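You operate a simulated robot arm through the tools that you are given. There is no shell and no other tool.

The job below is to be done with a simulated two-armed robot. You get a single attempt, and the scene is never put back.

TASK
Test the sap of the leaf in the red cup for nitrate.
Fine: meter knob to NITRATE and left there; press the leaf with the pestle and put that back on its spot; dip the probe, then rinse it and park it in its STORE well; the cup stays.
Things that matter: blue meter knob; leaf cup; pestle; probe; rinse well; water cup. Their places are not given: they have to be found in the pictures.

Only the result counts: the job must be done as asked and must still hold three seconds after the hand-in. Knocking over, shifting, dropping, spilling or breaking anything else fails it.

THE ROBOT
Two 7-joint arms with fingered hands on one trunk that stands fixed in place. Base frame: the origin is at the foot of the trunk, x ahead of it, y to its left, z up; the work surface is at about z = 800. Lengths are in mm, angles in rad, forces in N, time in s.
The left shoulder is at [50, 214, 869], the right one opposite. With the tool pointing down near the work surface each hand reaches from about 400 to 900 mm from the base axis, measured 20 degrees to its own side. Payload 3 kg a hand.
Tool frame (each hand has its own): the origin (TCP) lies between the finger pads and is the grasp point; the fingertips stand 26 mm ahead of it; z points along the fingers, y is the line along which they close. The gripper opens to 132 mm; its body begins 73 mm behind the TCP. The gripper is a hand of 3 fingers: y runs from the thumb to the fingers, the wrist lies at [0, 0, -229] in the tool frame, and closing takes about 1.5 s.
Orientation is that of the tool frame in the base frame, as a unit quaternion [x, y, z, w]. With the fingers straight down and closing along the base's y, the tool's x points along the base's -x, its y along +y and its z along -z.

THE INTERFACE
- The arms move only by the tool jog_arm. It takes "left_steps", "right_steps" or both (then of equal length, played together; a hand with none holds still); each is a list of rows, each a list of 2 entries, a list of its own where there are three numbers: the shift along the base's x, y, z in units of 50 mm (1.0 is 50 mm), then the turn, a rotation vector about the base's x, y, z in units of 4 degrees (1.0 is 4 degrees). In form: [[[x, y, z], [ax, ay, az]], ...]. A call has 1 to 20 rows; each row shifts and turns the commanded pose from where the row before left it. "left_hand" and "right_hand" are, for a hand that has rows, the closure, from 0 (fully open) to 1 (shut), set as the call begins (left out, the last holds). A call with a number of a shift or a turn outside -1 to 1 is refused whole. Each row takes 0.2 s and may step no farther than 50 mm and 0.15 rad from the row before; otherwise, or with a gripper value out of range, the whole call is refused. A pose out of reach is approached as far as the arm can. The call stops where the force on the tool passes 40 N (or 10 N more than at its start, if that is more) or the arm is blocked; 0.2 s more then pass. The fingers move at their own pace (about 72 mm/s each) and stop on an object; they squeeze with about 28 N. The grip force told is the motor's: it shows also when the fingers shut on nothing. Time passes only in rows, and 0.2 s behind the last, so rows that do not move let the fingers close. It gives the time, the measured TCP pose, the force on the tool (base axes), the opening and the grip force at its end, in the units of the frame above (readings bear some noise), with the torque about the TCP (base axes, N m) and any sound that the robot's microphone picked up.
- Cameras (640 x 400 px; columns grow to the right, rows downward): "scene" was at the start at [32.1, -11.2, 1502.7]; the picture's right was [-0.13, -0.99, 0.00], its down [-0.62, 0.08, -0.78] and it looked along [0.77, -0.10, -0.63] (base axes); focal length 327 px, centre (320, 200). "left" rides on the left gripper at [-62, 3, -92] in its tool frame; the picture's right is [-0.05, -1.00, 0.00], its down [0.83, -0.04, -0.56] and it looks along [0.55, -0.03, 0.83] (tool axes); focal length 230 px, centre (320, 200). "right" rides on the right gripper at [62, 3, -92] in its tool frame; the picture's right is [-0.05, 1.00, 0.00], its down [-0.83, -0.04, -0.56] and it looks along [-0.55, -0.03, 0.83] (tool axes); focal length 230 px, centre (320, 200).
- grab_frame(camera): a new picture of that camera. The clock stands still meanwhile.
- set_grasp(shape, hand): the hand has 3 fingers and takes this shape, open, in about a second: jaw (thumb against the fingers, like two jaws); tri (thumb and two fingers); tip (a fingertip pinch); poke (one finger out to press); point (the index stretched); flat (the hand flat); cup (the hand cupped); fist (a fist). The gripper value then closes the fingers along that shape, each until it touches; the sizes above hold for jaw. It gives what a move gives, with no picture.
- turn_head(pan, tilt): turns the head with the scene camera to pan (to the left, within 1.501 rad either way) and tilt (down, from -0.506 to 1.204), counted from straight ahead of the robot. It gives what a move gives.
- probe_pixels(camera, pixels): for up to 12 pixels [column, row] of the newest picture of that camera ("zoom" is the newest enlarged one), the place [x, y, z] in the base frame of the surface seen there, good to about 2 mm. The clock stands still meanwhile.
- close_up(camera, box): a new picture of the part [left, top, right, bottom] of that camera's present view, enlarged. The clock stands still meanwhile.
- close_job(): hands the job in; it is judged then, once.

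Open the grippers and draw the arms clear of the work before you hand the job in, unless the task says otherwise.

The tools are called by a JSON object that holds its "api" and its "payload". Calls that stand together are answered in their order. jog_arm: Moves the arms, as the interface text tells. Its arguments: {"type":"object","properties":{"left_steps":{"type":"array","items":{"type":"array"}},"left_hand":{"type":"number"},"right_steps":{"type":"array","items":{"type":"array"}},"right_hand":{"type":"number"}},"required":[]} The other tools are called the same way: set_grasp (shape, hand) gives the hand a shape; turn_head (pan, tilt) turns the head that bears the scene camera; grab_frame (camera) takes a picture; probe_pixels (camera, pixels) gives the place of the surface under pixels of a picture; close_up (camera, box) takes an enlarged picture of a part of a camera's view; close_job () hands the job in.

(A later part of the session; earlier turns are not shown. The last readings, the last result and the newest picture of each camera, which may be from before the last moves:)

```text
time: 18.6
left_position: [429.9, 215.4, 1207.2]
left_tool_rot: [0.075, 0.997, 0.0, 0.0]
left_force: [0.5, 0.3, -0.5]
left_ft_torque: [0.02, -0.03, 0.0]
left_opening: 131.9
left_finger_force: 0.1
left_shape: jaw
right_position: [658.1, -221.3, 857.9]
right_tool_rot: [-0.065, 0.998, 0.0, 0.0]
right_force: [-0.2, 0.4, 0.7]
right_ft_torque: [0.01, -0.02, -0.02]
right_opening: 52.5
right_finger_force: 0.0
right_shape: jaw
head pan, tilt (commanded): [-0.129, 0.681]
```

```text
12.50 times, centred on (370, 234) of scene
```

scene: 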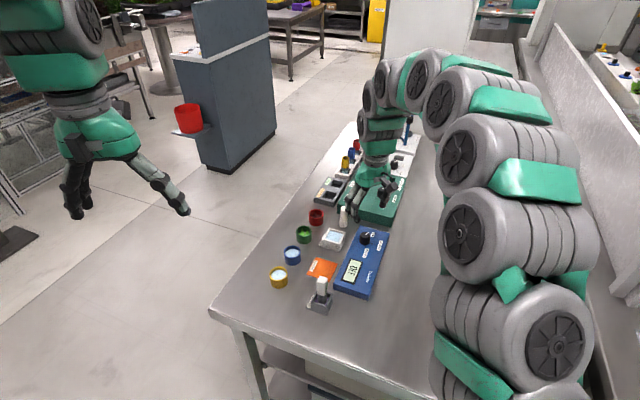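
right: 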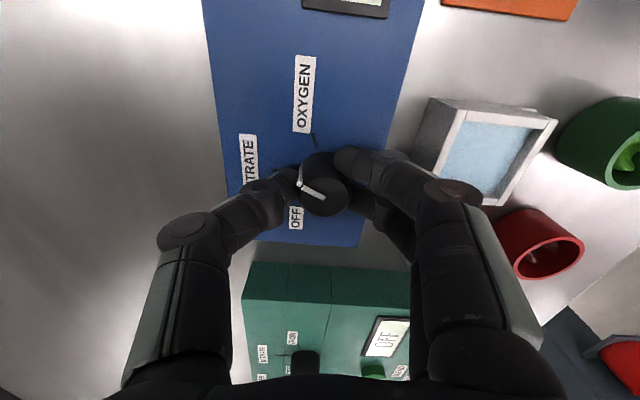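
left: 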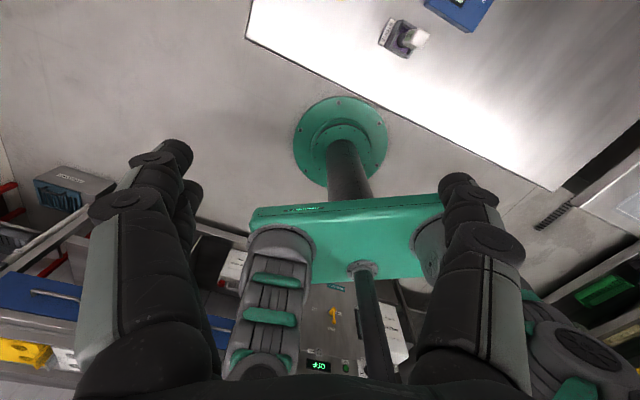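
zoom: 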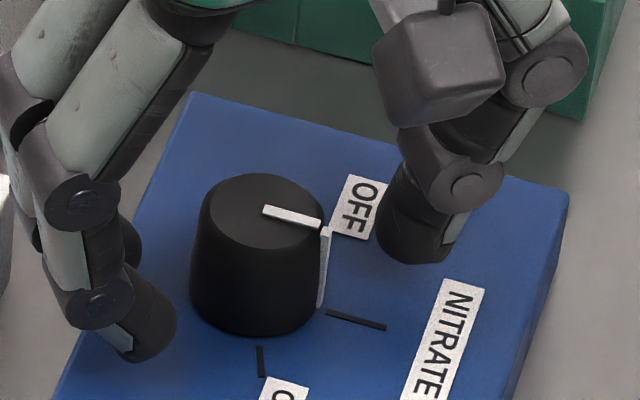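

The pointer rests exactly on the NITRATE tick. I raise the hand straight up and move it above the pestle at (756.5,-178.7).

{"api": "jog_arm", "payload": {"right_steps": [[[0, 0, 0.4], [0, 0, 0]], [[0, 0, 0.5], [0, 0, 0]], [[0, 0, 0.5], [0, 0, 0]], [[0, 0, 0.4], [0, 0, 0]], [[0.492, 0.213, 0], [0, 0, 0]], [[0.492, 0.213, 0], [0, 0, 0]], [[0.492, 0.213, 0], [0, 0, 0]], [[0.492, 0.213, 0], [0, 0, 0]]], "right_hand": 0.5}}

{"api": "grab_frame", "payload": {"camera": "right"}}

{"api": "close_up", "payload": {"camera": "scene", "box": [290, 160, 420, 290]}}

```text
time: 20.4
left_position: [429.1, 214.7, 1206.6]
left_tool_rot: [0.074, 0.997, 0.0, 0.0]
left_force: [-0.4, 0.2, 0.9]
left_ft_torque: [0.0, 0.0, -0.01]
left_opening: 131.9
left_finger_force: 0.1
left_shape: jaw
right_position: [756.9, -178.0, 947.0]
right_tool_rot: [-0.064, 0.998, 0.0, 0.0]
right_force: [1.0, -0.3, -0.4]
right_ft_torque: [-0.02, 0.03, 0.03]
right_opening: 65.4
right_finger_force: 0.1
right_shape: jaw
head pan, tilt (commanded): [-0.129, 0.681]
```

```text
taken
```

right: 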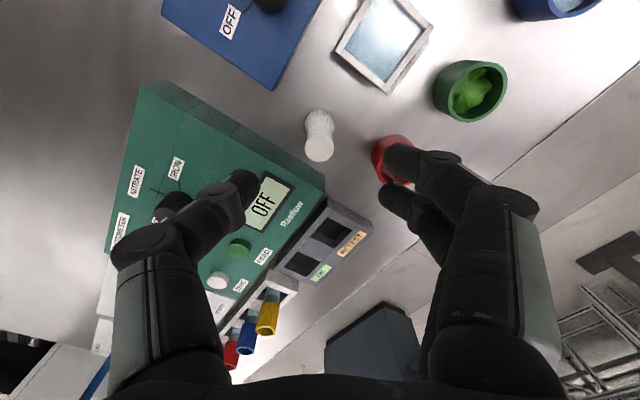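

```text
3.08 times, centred on (355, 225) of scene
```

zoom: 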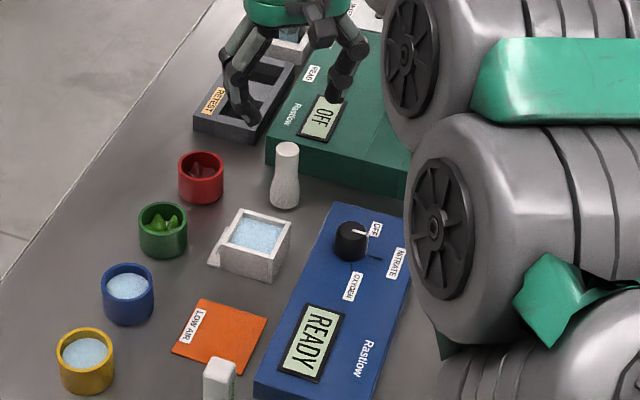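

The meter shows READY and the pestle top is at (320,145) in the right view, in line with the tool. I yaw the hand -24° so the thumb clears the green meter, then lower to z about 885.

{"api": "jog_arm", "payload": {"right_steps": [[[0, 0, 0], [0, 0, -1]], [[0, 0, 0], [0, 0, -1]], [[0, 0, 0], [0, 0, -1]], [[0, 0, 0], [0, 0, -1]], [[0, 0, 0], [0, 0, -1]], [[0, 0, 0], [0, 0, -1]], [[0, -0.01, -0.4], [0, 0, 0]], [[0, -0.01, -0.4], [0, 0, 0]], [[0, 0, -0.4], [0, 0, 0]]]}}

{"api": "grab_frame", "payload": {"camera": "right"}}

{"api": "close_up", "payload": {"camera": "scene", "box": [300, 170, 400, 240]}}

```text
time: 22.4
left_position: [428.5, 213.7, 1207.4]
left_tool_rot: [0.075, 0.997, 0.0, 0.0]
left_force: [0.5, 0.7, -0.1]
left_ft_torque: [0.01, 0.01, -0.01]
left_opening: 131.9
left_finger_force: 0.0
left_shape: jaw
right_position: [756.8, -178.1, 887.8]
right_tool_rot: [0.145, 0.989, 0.0, -0.001]
right_force: [0.7, 0.5, -0.2]
right_ft_torque: [0.02, -0.03, 0.01]
right_opening: 65.5
right_finger_force: 0.0
right_shape: jaw
head pan, tilt (commanded): [-0.129, 0.681]
```

```text
taken
```

right: 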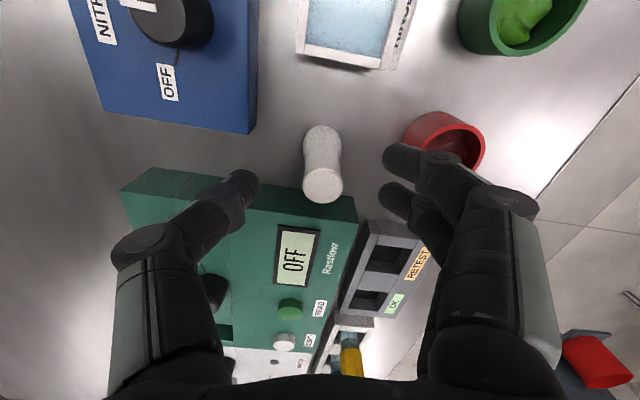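

```text
5.71 times, centred on (350, 205) of scene
```

zoom: 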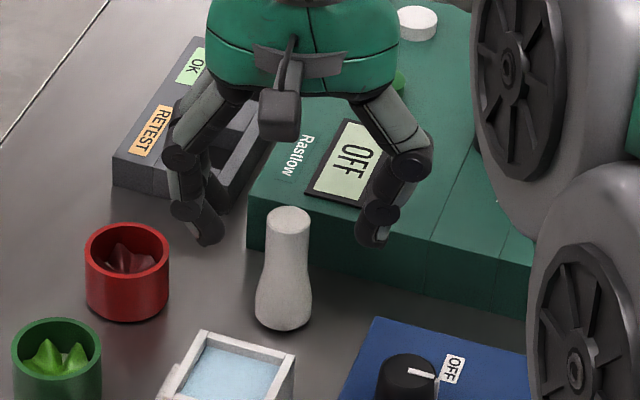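

Pestle top (322,185) sits midway between thumb and fingers in the right view. I lower 20 mm to z 868 and close on the pestle neck.

{"api": "jog_arm", "payload": {"right_steps": [[[0, -0.01, -0.2], [0, 0, 0]], [[0, 0, -0.2], [0, 0, 0]]]}}

{"api": "close_up", "payload": {"camera": "scene", "box": [310, 180, 390, 236]}}

```text
time: 23.0
left_position: [430.0, 213.9, 1207.2]
left_tool_rot: [0.075, 0.997, 0.0, 0.001]
left_force: [0.0, 0.9, -1.0]
left_ft_torque: [-0.01, -0.02, -0.04]
left_opening: 131.6
left_finger_force: 0.0
left_shape: jaw
right_position: [757.7, -179.1, 866.5]
right_tool_rot: [0.144, 0.99, 0.0, 0.0]
right_force: [0.2, 0.0, 0.1]
right_ft_torque: [0.02, -0.01, 0.01]
right_opening: 65.3
right_finger_force: 0.2
right_shape: jaw
head pan, tilt (commanded): [-0.129, 0.681]
```

```text
7.14 times, centred on (350, 208) of scene
```

zoom: 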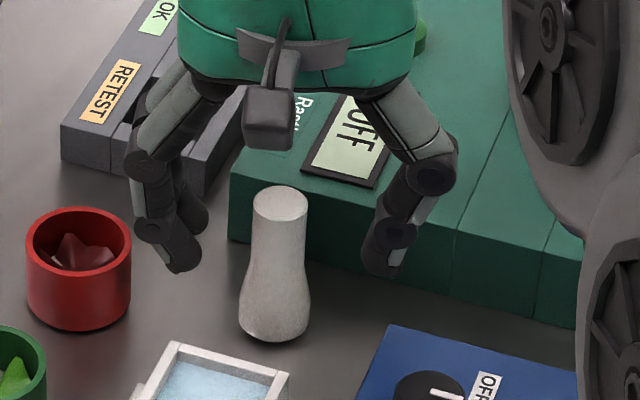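

The pads flank the pestle's neck with clear space. I close the fingers with still rows.

{"api": "jog_arm", "payload": {"right_steps": [[[0, 0, 0], [0, 0, 0]], [[0, 0, 0], [0, 0, 0]], [[0, 0, 0], [0, 0, 0]], [[0, 0, 0], [0, 0, 0]], [[0, 0, 0], [0, 0, 0]], [[0, 0, 0], [0, 0, 0]]], "right_hand": 1.0}}

{"api": "close_up", "payload": {"camera": "scene", "box": [310, 180, 390, 236]}}

{"api": "grab_frame", "payload": {"camera": "right"}}

```text
time: 24.4
left_position: [430.1, 214.9, 1208.6]
left_tool_rot: [0.075, 0.997, 0.0, 0.0]
left_force: [0.7, 0.7, 0.4]
left_ft_torque: [0.0, 0.0, 0.02]
left_opening: 131.9
left_finger_force: 0.0
left_shape: jaw
right_position: [758.4, -179.0, 865.9]
right_tool_rot: [0.144, 0.99, 0.0, 0.0]
right_force: [0.2, -0.3, -0.5]
right_ft_torque: [0.03, -0.03, -0.01]
right_opening: 11.0
right_finger_force: 28.0
right_shape: jaw
head pan, tilt (commanded): [-0.129, 0.681]
```

```text
7.14 times, centred on (350, 208) of scene
```

zoom: 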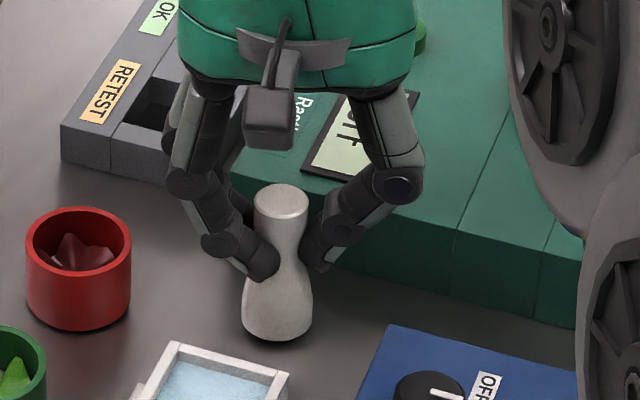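

```text
taken
```

right: 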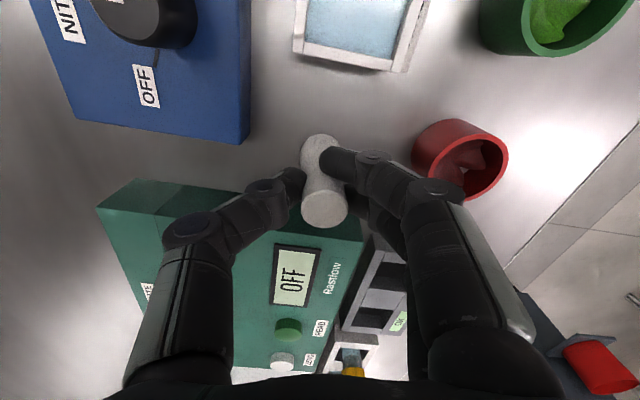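

The pestle neck is gripped (28 N). I check the height of the fingertip bottoms to be sure they'll clear the red cup's rim when pressing.

{"api": "close_up", "payload": {"camera": "scene", "box": [310, 180, 390, 236]}}

{"api": "probe_pixels", "payload": {"camera": "zoom", "pixels": [[262, 276], [270, 262], [318, 265], [280, 195], [278, 200], [279, 300], [277, 336], [258, 212], [306, 212], [245, 310], [311, 310]]}}

```text
7.14 times, centred on (350, 208) of scene
```

zoom: 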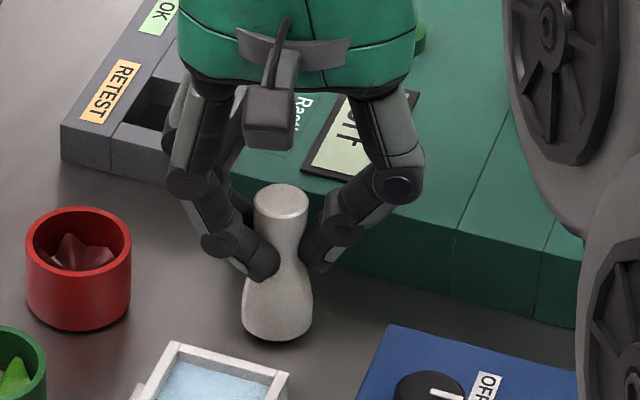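

```text
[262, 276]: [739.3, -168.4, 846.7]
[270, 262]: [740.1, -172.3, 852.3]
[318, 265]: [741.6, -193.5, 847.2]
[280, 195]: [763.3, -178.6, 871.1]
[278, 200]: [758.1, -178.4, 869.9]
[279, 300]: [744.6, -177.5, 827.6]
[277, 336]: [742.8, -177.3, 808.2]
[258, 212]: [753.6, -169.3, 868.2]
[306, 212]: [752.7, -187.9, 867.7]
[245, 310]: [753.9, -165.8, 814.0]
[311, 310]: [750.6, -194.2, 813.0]
```

Fingertip bottoms are at about z 845, well above the cup rim (834). I measure the red cup's rim precisely with a strong enlargement before moving.

{"api": "close_up", "payload": {"camera": "scene", "box": [304, 203, 330, 229]}}

```text
15.38 times, centred on (317, 216) of scene
```

zoom: 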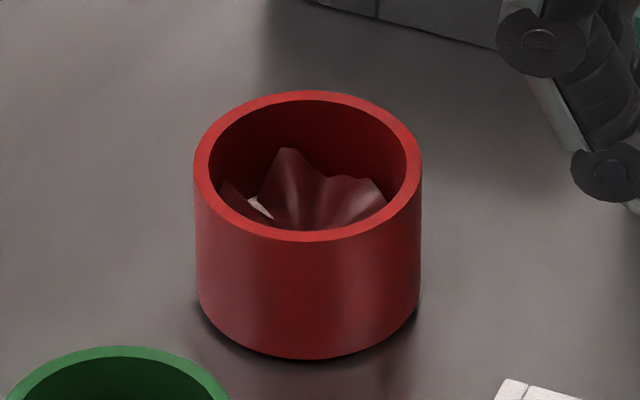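

The rim ellipse spans columns 194-421 and rows 90-241 in this view. I probe points along the top of the rim to get its centre.

{"api": "probe_pixels", "payload": {"camera": "zoom", "pixels": [[308, 95], [202, 165], [414, 165], [306, 235], [235, 115], [380, 115], [230, 212], [385, 212], [310, 358], [285, 190], [345, 195], [310, 215]]}}

```text
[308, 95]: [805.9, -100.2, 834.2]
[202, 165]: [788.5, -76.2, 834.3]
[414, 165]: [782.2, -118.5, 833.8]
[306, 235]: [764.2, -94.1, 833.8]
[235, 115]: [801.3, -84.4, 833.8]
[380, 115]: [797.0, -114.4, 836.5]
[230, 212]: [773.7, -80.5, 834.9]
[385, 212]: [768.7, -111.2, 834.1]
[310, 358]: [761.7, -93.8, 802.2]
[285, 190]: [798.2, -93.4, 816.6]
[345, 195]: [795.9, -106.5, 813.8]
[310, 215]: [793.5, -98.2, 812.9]
```

The cup centre fits to (785.2,-97.4), and the pestle axis is at about (757,-179.3). I lift the pestle 55 mm and carry it over the cup by (28.2, 81.9).

{"api": "jog_arm", "payload": {"right_steps": [[[0, 0, 0.2], [0, 0, 0]], [[0, 0, 0.3], [0, 0, 0]], [[0, 0, 0.3], [0, 0, 0]], [[0, 0, 0.3], [0, 0, 0]], [[0.141, 0.4095, 0], [0, 0, 0]], [[0.141, 0.4095, 0], [0, 0, 0]], [[0.141, 0.4095, 0], [0, 0, 0]], [[0.141, 0.4095, 0], [0, 0, 0]], [[0, 0, 0], [0, 0, 0]]]}}

{"api": "close_up", "payload": {"camera": "scene", "box": [285, 160, 365, 236]}}

{"api": "grab_frame", "payload": {"camera": "right"}}

```text
time: 26.4
left_position: [429.1, 213.9, 1206.4]
left_tool_rot: [0.075, 0.997, -0.001, 0.0]
left_force: [-0.1, 0.6, 0.3]
left_ft_torque: [0.0, 0.0, 0.03]
left_opening: 131.6
left_finger_force: 0.0
left_shape: jaw
right_position: [786.1, -99.0, 921.0]
right_tool_rot: [0.145, 0.989, 0.0, 0.0]
right_force: [-0.9, -0.3, -1.0]
right_ft_torque: [0.01, 0.01, 0.01]
right_opening: 11.0
right_finger_force: 28.0
right_shape: jaw
head pan, tilt (commanded): [-0.129, 0.681]
```

```text
5.26 times, centred on (325, 198) of scene
```

zoom: 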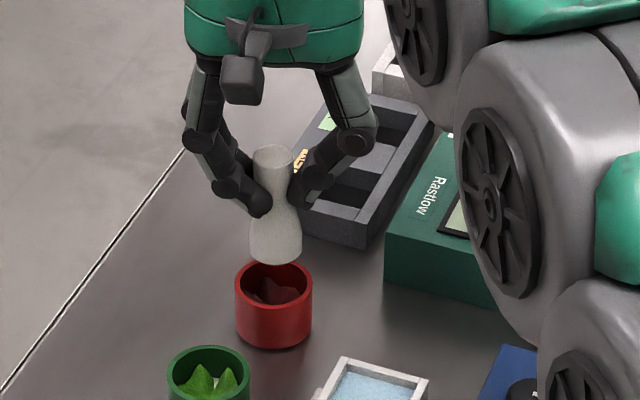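

```text
taken
```

right: 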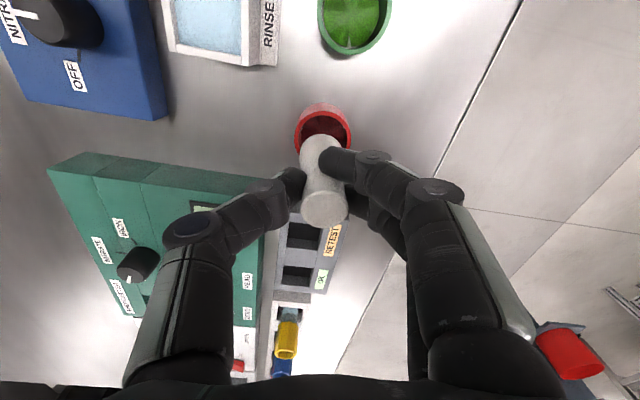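

The pestle hangs above the red cup. I measure the pestle's edges now to check its alignment over the cup centre (785.2,-97.4).

{"api": "close_up", "payload": {"camera": "scene", "box": [322, 183, 350, 231]}}

{"api": "close_up", "payload": {"camera": "scene", "box": [308, 180, 356, 228]}}

```text
8.33 times, centred on (336, 207) of scene
```

zoom: 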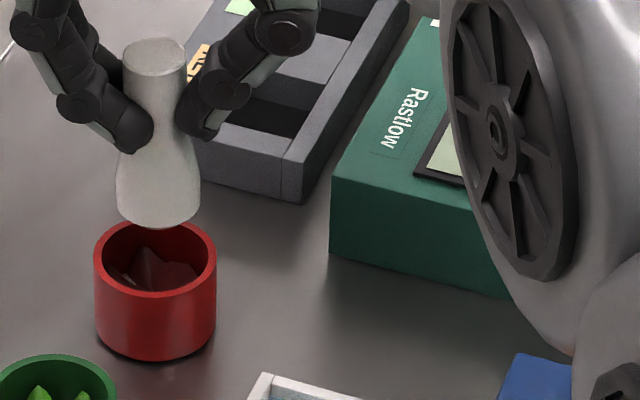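

```text
8.33 times, centred on (332, 204) of scene
```

zoom: 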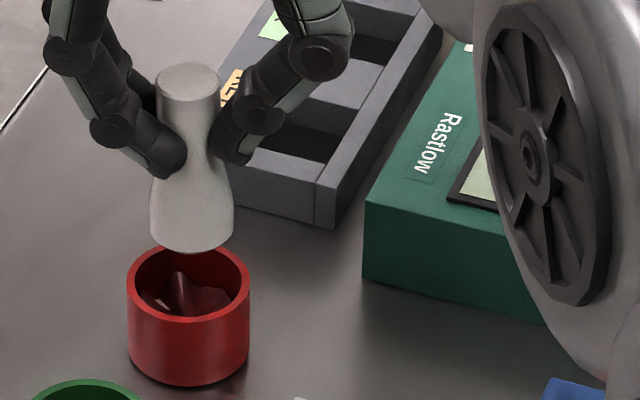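

The pestle's lower body spans columns 149-234 around row 225 and its base front is near (192,252). I probe those points.

{"api": "probe_pixels", "payload": {"camera": "zoom", "pixels": [[153, 225], [230, 225], [191, 225], [192, 248], [188, 80], [160, 95], [216, 95], [189, 98], [191, 180]]}}

```text
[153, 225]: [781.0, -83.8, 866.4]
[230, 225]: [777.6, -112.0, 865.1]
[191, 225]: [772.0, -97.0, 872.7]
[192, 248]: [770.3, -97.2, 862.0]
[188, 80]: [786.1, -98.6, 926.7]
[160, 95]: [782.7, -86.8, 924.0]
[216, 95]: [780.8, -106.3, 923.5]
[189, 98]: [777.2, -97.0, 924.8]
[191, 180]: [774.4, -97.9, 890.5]
```

Pestle base centre is about (784.5,-98.6), within 1.5 mm of the cup centre. I shift +1 mm in y and lower 30 mm in small steps, watching the force.

{"api": "jog_arm", "payload": {"right_steps": [[[0.01, 0.02, 0], [0, 0, 0]], [[0, 0, -0.15], [0, 0, 0]], [[0, 0, -0.15], [0, 0, 0]], [[0, 0, -0.15], [0, 0, 0]], [[0, 0, -0.15], [0, 0, 0]]]}}

{"api": "close_up", "payload": {"camera": "scene", "box": [308, 180, 356, 228]}}

```text
time: 27.6
left_position: [429.3, 215.1, 1207.9]
left_tool_rot: [0.075, 0.997, 0.0, 0.0]
left_force: [0.3, 0.3, -0.1]
left_ft_torque: [0.0, -0.02, 0.01]
left_opening: 131.9
left_finger_force: 0.1
left_shape: jaw
right_position: [785.3, -96.4, 892.4]
right_tool_rot: [0.144, 0.99, -0.001, 0.0]
right_force: [0.0, 0.1, -1.1]
right_ft_torque: [0.01, -0.01, 0.01]
right_opening: 11.0
right_finger_force: 28.1
right_shape: jaw
head pan, tilt (commanded): [-0.129, 0.681]
```

```text
8.33 times, centred on (332, 204) of scene
```

zoom: 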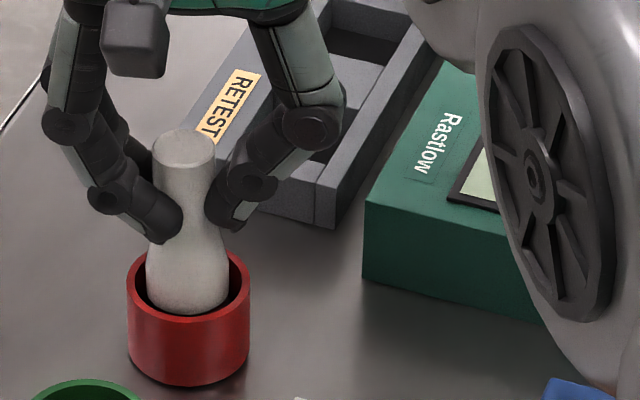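

The pestle's base is inside the rim with even gaps. I lower in 3 mm steps and watch for contact force.

{"api": "jog_arm", "payload": {"right_steps": [[[0, 0, -0.06], [0, 0, 0]], [[0, 0, -0.06], [0, 0, 0]], [[0, 0, -0.06], [0, 0, 0]], [[0, 0, -0.06], [0, 0, 0]]]}}

```text
time: 28.6
left_position: [429.1, 215.3, 1207.8]
left_tool_rot: [0.075, 0.997, -0.001, 0.0]
left_force: [-0.2, -0.6, -0.1]
left_ft_torque: [-0.04, 0.01, 0.0]
left_opening: 131.8
left_finger_force: 0.1
left_shape: jaw
right_position: [787.2, -95.8, 881.1]
right_tool_rot: [0.144, 0.99, 0.0, 0.0]
right_force: [-0.5, 0.6, -0.6]
right_ft_torque: [0.0, -0.01, 0.01]
right_opening: 10.7
right_finger_force: 28.0
right_shape: jaw
head pan, tilt (commanded): [-0.129, 0.681]
```

No contact force yet with the base at about z 815. I go down 3 more small steps.

{"api": "jog_arm", "payload": {"right_steps": [[[0, 0, -0.06], [0, 0, 0]], [[0, 0, -0.06], [0, 0, 0]]]}}

{"api": "jog_arm", "payload": {"right_steps": [[[0, 0, -0.04], [0, 0, 0]], [[0, 0, -0.04], [0, 0, 0]]]}}

```text
time: 29.2
left_position: [430.0, 214.2, 1206.9]
left_tool_rot: [0.075, 0.997, 0.0, 0.0]
left_force: [-0.3, -0.3, 0.0]
left_ft_torque: [-0.01, -0.02, -0.01]
left_opening: 131.8
left_finger_force: 0.2
left_shape: jaw
right_position: [785.4, -98.0, 875.8]
right_tool_rot: [0.144, 0.99, 0.0, 0.002]
right_force: [-2.0, -0.7, 17.1]
right_ft_torque: [-0.03, -0.01, -0.03]
right_opening: 11.4
right_finger_force: 28.3
right_shape: jaw
head pan, tilt (commanded): [-0.129, 0.681]
```

```text
time: 29.8
left_position: [429.9, 215.1, 1207.8]
left_tool_rot: [0.075, 0.997, 0.0, 0.0]
left_force: [-0.9, -0.4, 0.7]
left_ft_torque: [0.0, 0.0, 0.01]
left_opening: 131.8
left_finger_force: 0.0
left_shape: jaw
right_position: [788.7, -97.2, 874.3]
right_tool_rot: [0.144, 0.99, 0.001, 0.005]
right_force: [-1.5, -0.5, 17.6]
right_ft_torque: [-0.03, -0.02, -0.02]
right_opening: 13.7
right_finger_force: 27.8
right_shape: jaw
head pan, tilt (commanded): [-0.129, 0.681]
stopped in row 2 (right hand): the force on the tool passed its limit at 42 N (the readings are from after the stop); the commanded pose is now the measured one
```

Force rose to 17 N and then over 40 N briefly, so the pestle is pressing firmly. I look at the cup and the pestle in the grip.

{"api": "close_up", "payload": {"camera": "scene", "box": [308, 188, 348, 228]}}

{"api": "grab_frame", "payload": {"camera": "right"}}

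```text
10.00 times, centred on (328, 208) of scene
```

zoom: 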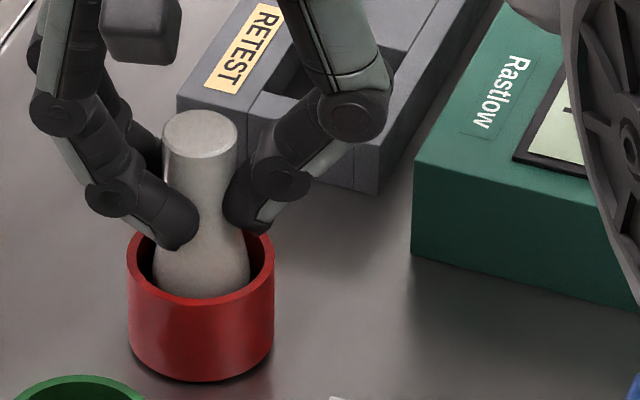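

```text
taken
```

right: 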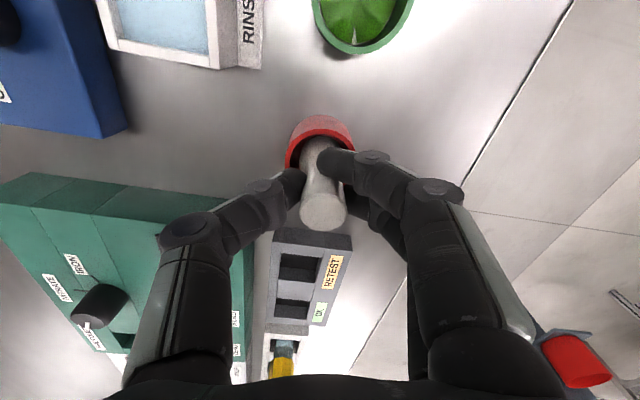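

The fingertips are still above the rim. I probe the pestle top height to see how deep the base has gone and whether it slid in the grip.

{"api": "probe_pixels", "payload": {"camera": "zoom", "pixels": [[200, 120], [200, 130], [170, 140], [230, 140], [200, 150], [202, 290], [175, 245], [260, 228], [200, 297]]}}

```text
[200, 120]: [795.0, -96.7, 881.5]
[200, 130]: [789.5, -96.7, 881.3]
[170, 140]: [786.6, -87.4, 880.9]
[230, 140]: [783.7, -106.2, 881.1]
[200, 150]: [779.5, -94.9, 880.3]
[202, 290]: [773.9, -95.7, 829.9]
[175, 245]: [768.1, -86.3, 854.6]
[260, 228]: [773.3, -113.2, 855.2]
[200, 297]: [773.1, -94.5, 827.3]
```

The pestle top is at z 881, so its base is at about 811, on the leaf, with about 3 mm slip in the grip. I press a bit more in small steps and hold.

{"api": "jog_arm", "payload": {"right_steps": [[[0, 0, -0.02], [0, 0, 0]], [[0, 0, 0], [0, 0, 0]], [[0, 0, 0], [0, 0, 0]], [[0, 0, 0], [0, 0, 0]]]}}

```text
time: 30.8
left_position: [429.6, 214.2, 1206.8]
left_tool_rot: [0.075, 0.997, 0.0, -0.001]
left_force: [-0.3, -1.2, 0.7]
left_ft_torque: [-0.01, 0.03, -0.02]
left_opening: 131.9
left_finger_force: 0.1
left_shape: jaw
right_position: [786.8, -95.8, 872.9]
right_tool_rot: [0.144, 0.99, 0.001, 0.004]
right_force: [2.4, -1.0, 33.9]
right_ft_torque: [-0.03, -0.19, 0.01]
right_opening: 14.4
right_finger_force: 27.9
right_shape: jaw
head pan, tilt (commanded): [-0.129, 0.681]
```

The push holds at about 34 N. I keep it a little longer, then ease up by 30 mm to look at the leaf.

{"api": "jog_arm", "payload": {"right_steps": [[[0, 0, 0], [0, 0, 0]], [[0, 0, 0], [0, 0, 0]], [[0, 0, 0], [0, 0, 0]], [[0, 0, 0], [0, 0, 0]], [[0, 0, 0], [0, 0, 0]], [[0, 0, 0], [0, 0, 0]]]}}

{"api": "close_up", "payload": {"camera": "scene", "box": [308, 188, 348, 228]}}

```text
time: 32.2
left_position: [429.0, 214.8, 1207.4]
left_tool_rot: [0.074, 0.997, 0.0, 0.0]
left_force: [-0.4, -0.1, -0.2]
left_ft_torque: [-0.02, 0.0, -0.02]
left_opening: 131.7
left_finger_force: 0.0
left_shape: jaw
right_position: [786.3, -96.7, 872.0]
right_tool_rot: [0.145, 0.989, 0.0, 0.003]
right_force: [4.5, -3.4, 36.8]
right_ft_torque: [-0.06, -0.22, 0.03]
right_opening: 14.6
right_finger_force: 27.9
right_shape: jaw
head pan, tilt (commanded): [-0.129, 0.681]
```

```text
10.00 times, centred on (328, 208) of scene
```

zoom: 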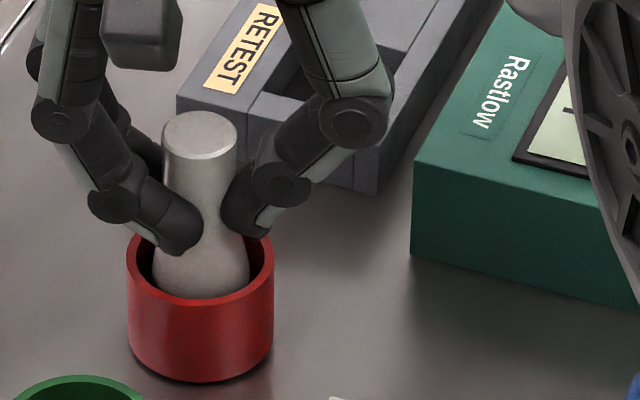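

Pressed for over 2 s at 34-37 N. I lift the pestle straight out by 50 mm and look at the leaf.

{"api": "jog_arm", "payload": {"right_steps": [[[0, 0, 0.1], [0, 0, 0]], [[0, 0, 0.15], [0, 0, 0]], [[0, 0, 0.25], [0, 0, 0]], [[0, 0, 0.25], [0, 0, 0]], [[0, 0, 0.25], [0, 0, 0]]]}}

{"api": "close_up", "payload": {"camera": "scene", "box": [300, 180, 350, 230]}}

{"api": "grab_frame", "payload": {"camera": "right"}}

```text
time: 33.4
left_position: [429.9, 214.5, 1207.9]
left_tool_rot: [0.076, 0.997, 0.0, 0.0]
left_force: [0.6, 0.2, -1.1]
left_ft_torque: [0.01, -0.04, 0.03]
left_opening: 132.1
left_finger_force: 0.0
left_shape: jaw
right_position: [787.3, -97.7, 922.4]
right_tool_rot: [0.145, 0.989, 0.001, 0.002]
right_force: [-0.1, 1.1, -0.9]
right_ft_torque: [-0.01, -0.03, 0.0]
right_opening: 12.5
right_finger_force: 27.4
right_shape: jaw
head pan, tilt (commanded): [-0.129, 0.681]
```

```text
8.00 times, centred on (325, 205) of scene
```

zoom: 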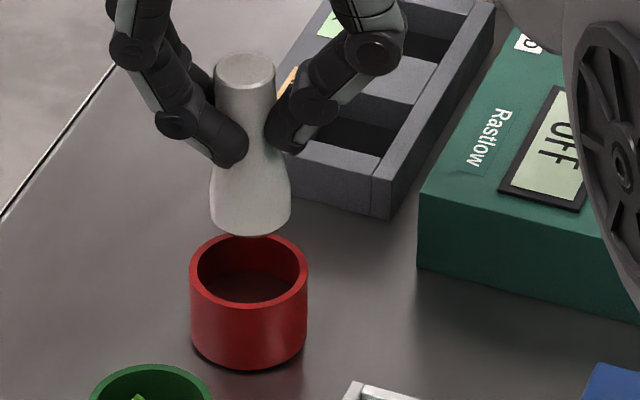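

```text
taken
```

right: 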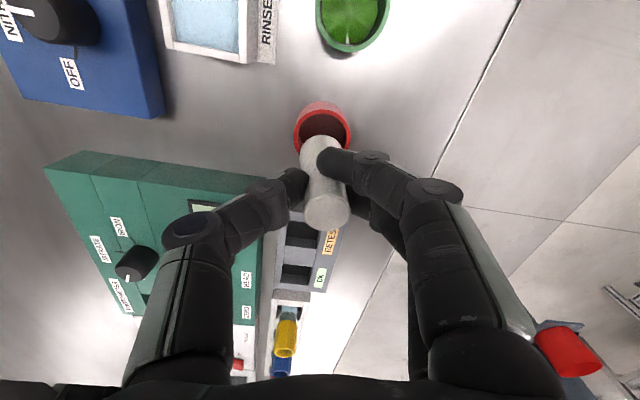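

The leaf now looks flattened into sap (dark flat surface in the red cup). I zoom in on the cup to confirm and measure the sap height and the cup position.

{"api": "close_up", "payload": {"camera": "scene", "box": [304, 203, 330, 229]}}

{"api": "probe_pixels", "payload": {"camera": "zoom", "pixels": [[308, 95], [202, 165], [414, 165], [306, 235], [310, 190], [280, 200], [340, 205], [308, 215], [310, 358], [280, 60], [330, 60], [320, 180]]}}

```text
15.38 times, centred on (317, 216) of scene
```

zoom: 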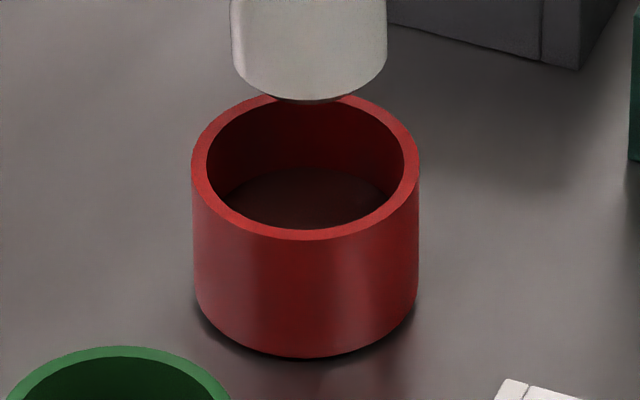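

```text
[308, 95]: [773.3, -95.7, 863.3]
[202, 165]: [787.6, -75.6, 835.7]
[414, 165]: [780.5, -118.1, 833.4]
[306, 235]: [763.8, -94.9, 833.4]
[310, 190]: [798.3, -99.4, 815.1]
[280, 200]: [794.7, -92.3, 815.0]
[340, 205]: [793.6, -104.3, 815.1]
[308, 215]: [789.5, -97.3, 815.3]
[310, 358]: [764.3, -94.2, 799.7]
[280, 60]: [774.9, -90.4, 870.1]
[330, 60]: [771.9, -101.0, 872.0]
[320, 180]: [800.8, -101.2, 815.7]
```

The sap surface is flat at z 815 and the cup has stayed. Now I measure the pestle in the grip to place it back exactly at its original spot (756.6,-179.4).

{"api": "close_up", "payload": {"camera": "scene", "box": [316, 180, 346, 214]}}

```text
11.76 times, centred on (331, 197) of scene
```

zoom: 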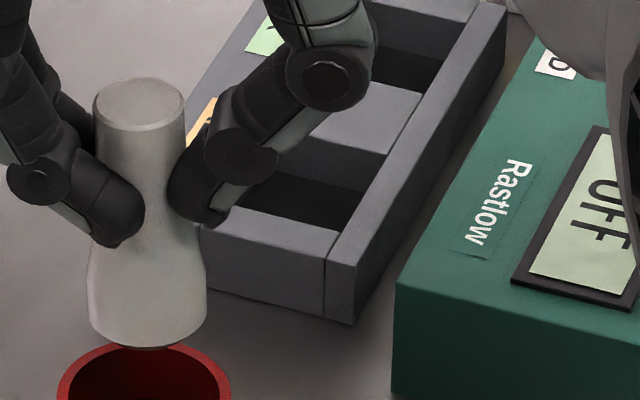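

The pestle base spans columns 87-207 near row 310, bottom front at (148,345), top ellipse centred near (140,105). I probe these.

{"api": "probe_pixels", "payload": {"camera": "zoom", "pixels": [[91, 305], [203, 305], [147, 305], [148, 342], [140, 82], [140, 105], [98, 105], [182, 105], [140, 124], [145, 200], [144, 160]]}}

```text
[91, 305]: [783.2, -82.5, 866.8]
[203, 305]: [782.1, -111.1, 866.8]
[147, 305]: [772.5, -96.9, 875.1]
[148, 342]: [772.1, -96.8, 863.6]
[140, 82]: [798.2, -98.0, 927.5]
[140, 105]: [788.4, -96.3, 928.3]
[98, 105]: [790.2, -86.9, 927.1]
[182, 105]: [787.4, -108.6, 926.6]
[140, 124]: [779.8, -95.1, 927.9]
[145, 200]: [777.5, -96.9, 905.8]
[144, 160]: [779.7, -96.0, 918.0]
```

The pestle base centre is at about (786.4,-97.8), bottom z ≈ 858.5. I carry it back by (-29.3,-82.2) and lower 45 mm, leaving about 13 mm to go.

{"api": "jog_arm", "payload": {"right_steps": [[[-0.1465, -0.411, 0], [0, 0, 0]], [[-0.1465, -0.411, 0], [0, 0, 0]], [[-0.1465, -0.411, 0], [0, 0, 0]], [[-0.1465, -0.411, 0], [0, 0, 0]], [[0, 0, 0], [0, 0, 0]], [[0, 0, -0.3], [0, 0, 0]], [[0, 0, -0.3], [0, 0, 0]], [[0, 0, -0.3], [0, 0, 0]]]}}

{"api": "close_up", "payload": {"camera": "scene", "box": [325, 190, 365, 230]}}

```text
time: 35.2
left_position: [429.5, 215.3, 1206.7]
left_tool_rot: [0.075, 0.997, 0.0, 0.001]
left_force: [-0.3, -0.9, -0.3]
left_ft_torque: [0.01, 0.0, 0.0]
left_opening: 132.2
left_finger_force: 0.1
left_shape: jaw
right_position: [757.1, -178.5, 877.0]
right_tool_rot: [0.144, 0.99, 0.0, 0.002]
right_force: [0.1, 0.2, -0.7]
right_ft_torque: [-0.01, 0.01, 0.01]
right_opening: 12.1
right_finger_force: 28.0
right_shape: jaw
head pan, tilt (commanded): [-0.129, 0.681]
```

```text
10.00 times, centred on (345, 210) of scene
```

zoom: 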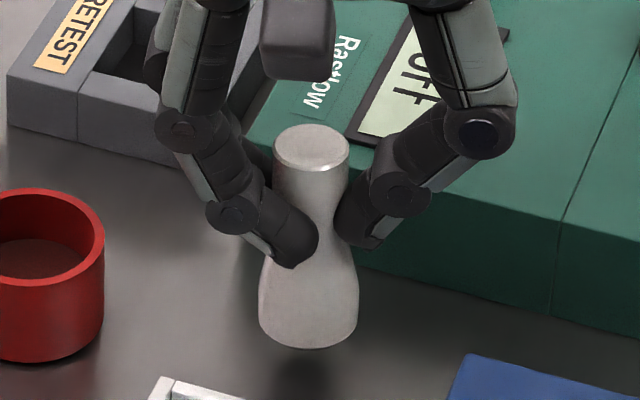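

The pestle is above its spot with its base about 13 mm up. I probe its base position before setting it down.

{"api": "probe_pixels", "payload": {"camera": "zoom", "pixels": [[262, 315], [354, 315], [308, 315], [306, 345], [310, 130], [310, 148], [277, 150], [345, 150], [310, 165]]}}

```text
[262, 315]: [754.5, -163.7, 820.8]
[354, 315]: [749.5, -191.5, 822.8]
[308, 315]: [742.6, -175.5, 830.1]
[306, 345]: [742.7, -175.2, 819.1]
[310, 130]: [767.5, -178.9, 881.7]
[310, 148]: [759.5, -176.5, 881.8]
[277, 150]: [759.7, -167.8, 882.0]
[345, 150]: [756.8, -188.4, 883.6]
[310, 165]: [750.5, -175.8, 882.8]
```

The base is within 1 mm of its original place. I adjust -0.8 mm in y and lower slowly about 12 mm.

{"api": "jog_arm", "payload": {"right_steps": [[[0, -0.016, -0.06], [0, 0, 0]], [[0, 0, -0.06], [0, 0, 0]], [[0, 0, -0.06], [0, 0, 0]], [[0, 0, -0.04], [0, 0, 0]], [[0, 0, -0.02], [0, 0, 0]]]}}

```text
time: 36.4
left_position: [429.8, 214.0, 1206.8]
left_tool_rot: [0.075, 0.997, 0.0, 0.0]
left_force: [0.6, -0.1, 0.1]
left_ft_torque: [0.0, -0.02, 0.02]
left_opening: 131.9
left_finger_force: 0.1
left_shape: jaw
right_position: [757.5, -179.2, 865.9]
right_tool_rot: [0.145, 0.989, 0.0, 0.003]
right_force: [-2.2, -1.0, 10.2]
right_ft_torque: [0.02, -0.01, 0.04]
right_opening: 9.8
right_finger_force: 27.8
right_shape: jaw
head pan, tilt (commanded): [-0.129, 0.681]
```

Table contact is felt (10 N up). I open the fingers to release the pestle.

{"api": "jog_arm", "payload": {"right_steps": [[[0, 0, 0.01], [0, 0, 0]], [[0, 0, 0], [0, 0, 0]], [[0, 0, 0], [0, 0, 0]], [[0, 0, 0], [0, 0, 0]], [[0, 0, 0], [0, 0, 0]]], "right_hand": 0.5}}

{"api": "close_up", "payload": {"camera": "scene", "box": [325, 190, 365, 230]}}

```text
time: 37.6
left_position: [431.2, 214.7, 1207.7]
left_tool_rot: [0.075, 0.997, 0.001, 0.001]
left_force: [0.2, -0.8, -0.6]
left_ft_torque: [0.02, 0.0, 0.0]
left_opening: 132.1
left_finger_force: 0.1
left_shape: jaw
right_position: [758.1, -178.6, 865.5]
right_tool_rot: [0.144, 0.99, 0.0, 0.002]
right_force: [0.0, -0.8, 0.2]
right_ft_torque: [-0.01, 0.01, 0.02]
right_opening: 65.2
right_finger_force: 0.1
right_shape: jaw
head pan, tilt (commanded): [-0.129, 0.681]
```

```text
10.00 times, centred on (345, 210) of scene
```

zoom: 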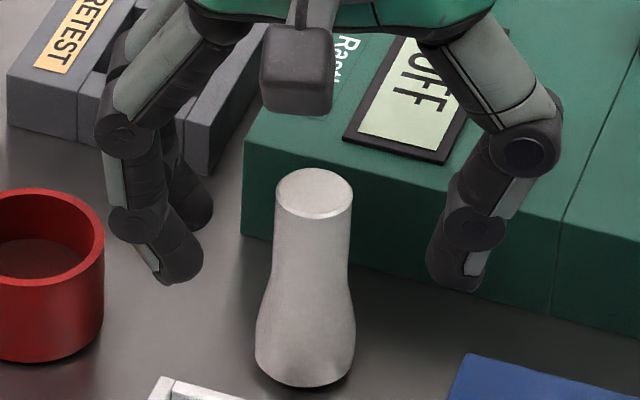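

The pestle stands freely on its spot. I raise the hand and move it back over the probe near (482,-75), at a safe height.

{"api": "jog_arm", "payload": {"right_steps": [[[0, 0, 0.4], [0, 0, 0]], [[0, 0, 0.7], [0, 0, 0]], [[0, 0, 0.7], [0, 0, 0]], [[0, 0, 0.7], [0, 0, 0]], [[-0.69, 0.259, 0], [0, 0, 0]], [[-0.69, 0.259, 0], [0, 0, 0]], [[-0.69, 0.259, 0], [0, 0, 0]], [[-0.69, 0.259, 0], [0, 0, 0]], [[-0.69, 0.259, 0], [0, 0, 0]], [[-0.69, 0.259, 0], [0, 0, 0]]]}}

{"api": "grab_frame", "payload": {"camera": "scene"}}

{"api": "grab_frame", "payload": {"camera": "right"}}

```text
time: 39.8
left_position: [429.7, 214.2, 1207.1]
left_tool_rot: [0.075, 0.997, -0.001, 0.0]
left_force: [0.6, 0.6, 0.2]
left_ft_torque: [0.0, 0.0, 0.01]
left_opening: 132.0
left_finger_force: 0.1
left_shape: jaw
right_position: [551.4, -102.4, 990.3]
right_tool_rot: [0.144, 0.99, 0.001, 0.003]
right_force: [0.3, 0.7, 0.3]
right_ft_torque: [0.01, 0.0, -0.01]
right_opening: 65.2
right_finger_force: 0.1
right_shape: jaw
head pan, tilt (commanded): [-0.129, 0.681]
```

```text
taken
```

scene: 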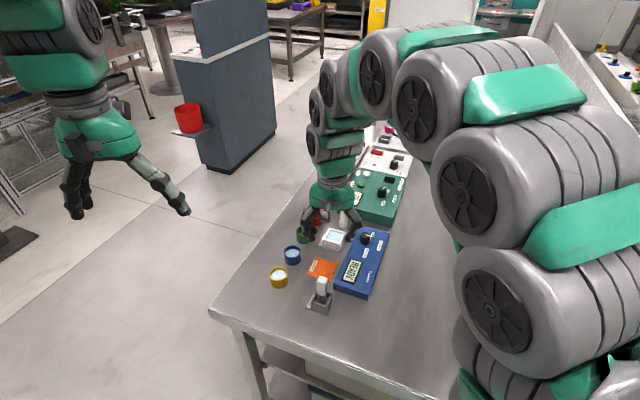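

```text
taken
```

right: 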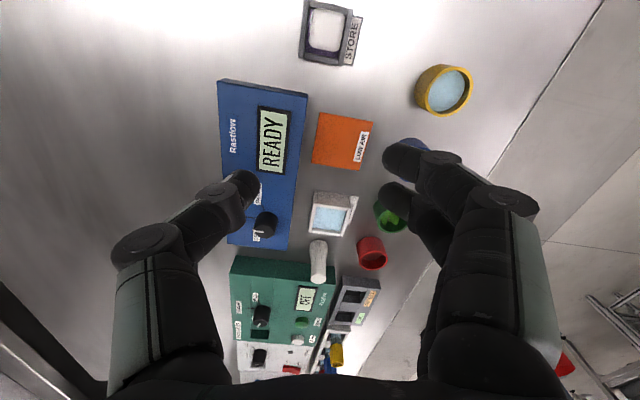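

The right view shows the STORE well and the probe's white handle at (325,30). I zoom there to see its shape and orientation.

{"api": "close_up", "payload": {"camera": "right", "box": [280, 0, 376, 70]}}

{"api": "close_up", "payload": {"camera": "scene", "box": [295, 260, 347, 315]}}

```text
5.71 times, centred on (328, 35) of right
```

zoom: 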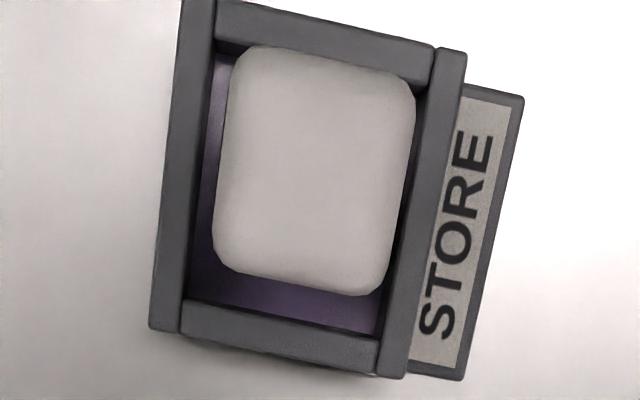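

```text
7.27 times, centred on (321, 288) of scene
```

zoom: 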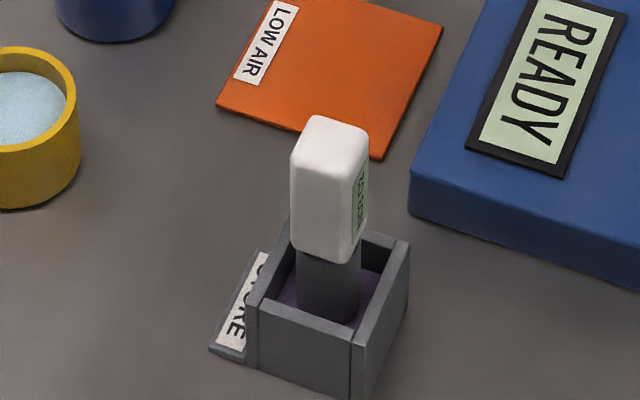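

The handle is a rounded rectangular block about 20 mm wide, aligned with the well. I probe the handle-top and well corners in this view for its centre and orientation.

{"api": "probe_pixels", "payload": {"camera": "zoom", "pixels": [[318, 119], [363, 134], [346, 165], [298, 152], [330, 140], [318, 250], [350, 262], [366, 225], [250, 308], [352, 345], [408, 248], [288, 225]]}}

{"api": "close_up", "payload": {"camera": "right", "box": [280, 0, 376, 70]}}

{"api": "probe_pixels", "payload": {"camera": "zoom", "pixels": [[240, 60], [405, 95], [375, 285], [225, 255], [310, 170], [190, 20], [448, 60], [395, 360], [165, 315], [330, 57], [225, 160], [400, 190]]}}

```text
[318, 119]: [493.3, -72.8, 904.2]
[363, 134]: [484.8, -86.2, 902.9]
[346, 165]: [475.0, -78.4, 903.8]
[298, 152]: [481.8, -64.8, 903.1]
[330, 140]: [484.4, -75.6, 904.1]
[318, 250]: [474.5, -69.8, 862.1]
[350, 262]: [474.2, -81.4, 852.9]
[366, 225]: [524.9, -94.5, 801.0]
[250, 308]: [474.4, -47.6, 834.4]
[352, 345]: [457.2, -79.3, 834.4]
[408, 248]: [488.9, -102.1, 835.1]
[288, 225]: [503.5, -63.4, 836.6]
```

```text
5.71 times, centred on (328, 35) of right
```

zoom: 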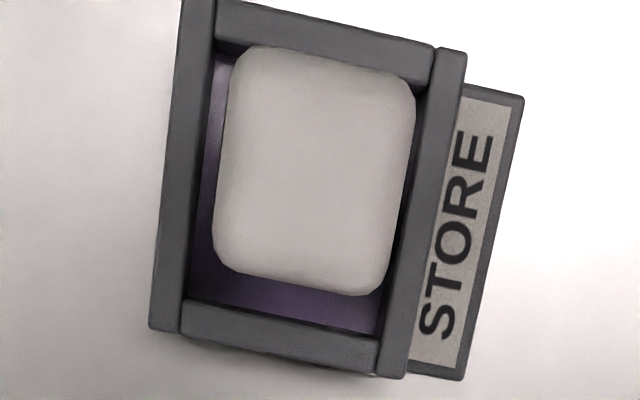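

```text
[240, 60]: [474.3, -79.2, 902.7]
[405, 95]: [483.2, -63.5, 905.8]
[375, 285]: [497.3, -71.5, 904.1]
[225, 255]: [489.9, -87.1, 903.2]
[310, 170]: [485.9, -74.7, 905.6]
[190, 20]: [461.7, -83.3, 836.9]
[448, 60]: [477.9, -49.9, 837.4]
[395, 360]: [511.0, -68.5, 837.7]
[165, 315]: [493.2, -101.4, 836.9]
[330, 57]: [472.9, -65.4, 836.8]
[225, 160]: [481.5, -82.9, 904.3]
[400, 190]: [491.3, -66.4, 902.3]
```

The handle centre is about (485.3,-75.4), edges at 60°/-30°, z 853-904, centred in the well. I turn the hand to yaw -30° and move above it.

{"api": "jog_arm", "payload": {"right_steps": [[[-0.3305, 0.135, 0], [0, 0, -0.85]], [[-0.3305, 0.135, 0], [0, 0, -0.85]], [[-0.3305, 0.135, 0], [0, 0, -0.85]], [[-0.3305, 0.135, 0], [0, 0, -0.85]], [[0, 0, -0.3], [0, 0, 0]], [[0, 0, -0.3], [0, 0, 0]]]}}

{"api": "grab_frame", "payload": {"camera": "right"}}

{"api": "grab_frame", "payload": {"camera": "scene"}}

```text
time: 41.2
left_position: [430.1, 215.1, 1207.5]
left_tool_rot: [0.075, 0.997, 0.0, 0.0]
left_force: [-0.9, 0.5, 0.3]
left_ft_torque: [0.0, -0.03, 0.01]
left_opening: 132.0
left_finger_force: 0.0
left_shape: jaw
right_position: [484.6, -74.9, 960.4]
right_tool_rot: [0.261, 0.965, 0.0, 0.002]
right_force: [0.5, 0.0, -0.3]
right_ft_torque: [-0.01, 0.01, 0.01]
right_opening: 65.5
right_finger_force: 0.1
right_shape: jaw
head pan, tilt (commanded): [-0.129, 0.681]
```

```text
taken
```

right: 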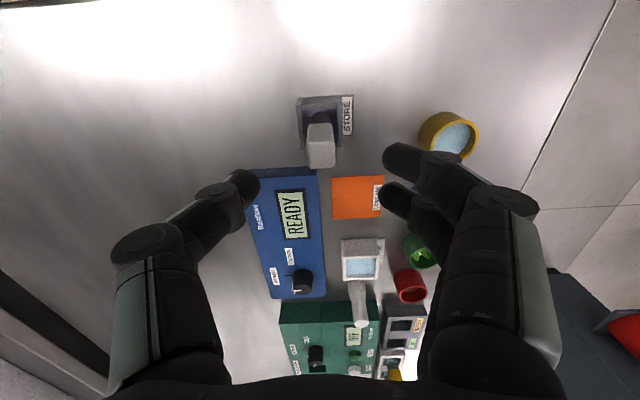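

```text
taken
```

scene: 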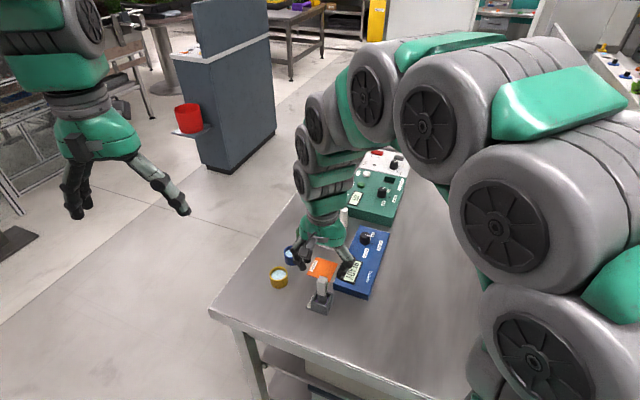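

The handle at (320,145) is square to the view and on the tool's centreline. I lower to about z 905 and check again.

{"api": "jog_arm", "payload": {"right_steps": [[[0, 0, -0.4], [0, 0, 0]], [[0, 0, -0.4], [0, 0, 0]], [[0, 0, -0.3], [0, 0, 0]]]}}

{"api": "grab_frame", "payload": {"camera": "right"}}

{"api": "close_up", "payload": {"camera": "scene", "box": [270, 220, 370, 320]}}

```text
time: 42.0
left_position: [429.8, 214.8, 1207.8]
left_tool_rot: [0.075, 0.997, 0.0, 0.0]
left_force: [0.2, -0.6, 0.5]
left_ft_torque: [0.02, -0.02, 0.0]
left_opening: 131.9
left_finger_force: 0.0
left_shape: jaw
right_position: [484.5, -74.6, 905.9]
right_tool_rot: [0.26, 0.966, 0.0, 0.003]
right_force: [-0.5, -0.8, 0.1]
right_ft_torque: [-0.01, 0.0, -0.02]
right_opening: 65.4
right_finger_force: 0.0
right_shape: jaw
head pan, tilt (commanded): [-0.129, 0.681]
```

```text
taken
```

right: 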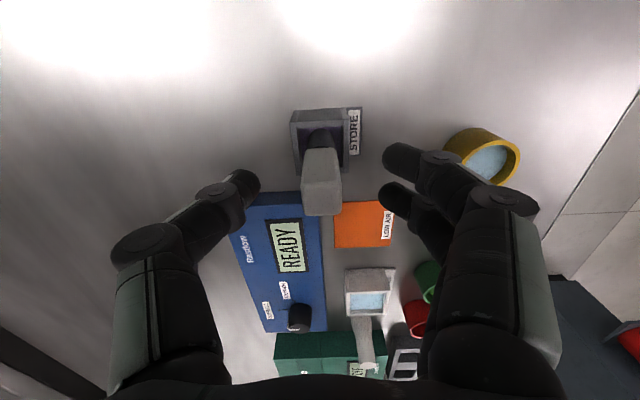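

```text
4.00 times, centred on (320, 270) of scene
```

zoom: 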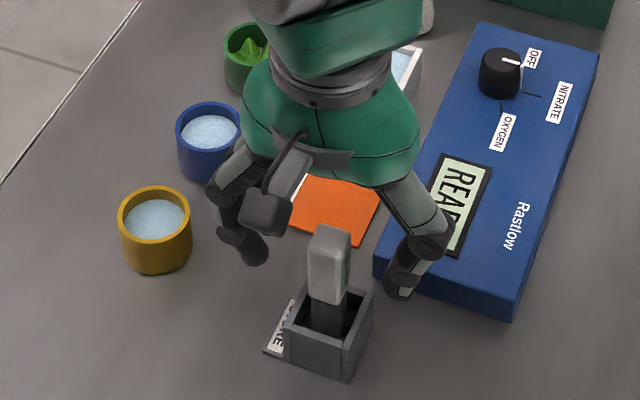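

The handle is centred between thumb and fingers. I lower 24 mm to z 882 and close on it.

{"api": "jog_arm", "payload": {"right_steps": [[[0, 0, -0.24], [0, 0, 0]], [[0, 0, -0.24], [0, 0, 0]], [[0, 0, 0], [0, 0, 0]]]}}

{"api": "close_up", "payload": {"camera": "scene", "box": [280, 235, 360, 315]}}

```text
time: 42.8
left_position: [430.0, 214.8, 1207.1]
left_tool_rot: [0.074, 0.997, 0.0, 0.0]
left_force: [-0.2, -0.3, 0.4]
left_ft_torque: [0.01, 0.02, -0.01]
left_opening: 131.8
left_finger_force: 0.0
left_shape: jaw
right_position: [484.7, -75.9, 882.7]
right_tool_rot: [0.26, 0.965, 0.0, 0.003]
right_force: [0.6, 0.4, -0.1]
right_ft_torque: [0.01, -0.01, -0.02]
right_opening: 65.3
right_finger_force: 0.1
right_shape: jaw
head pan, tilt (commanded): [-0.129, 0.681]
```

```text
5.00 times, centred on (320, 275) of scene
```

zoom: 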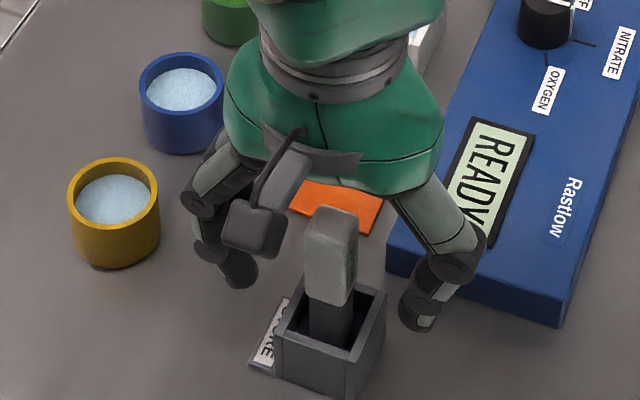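

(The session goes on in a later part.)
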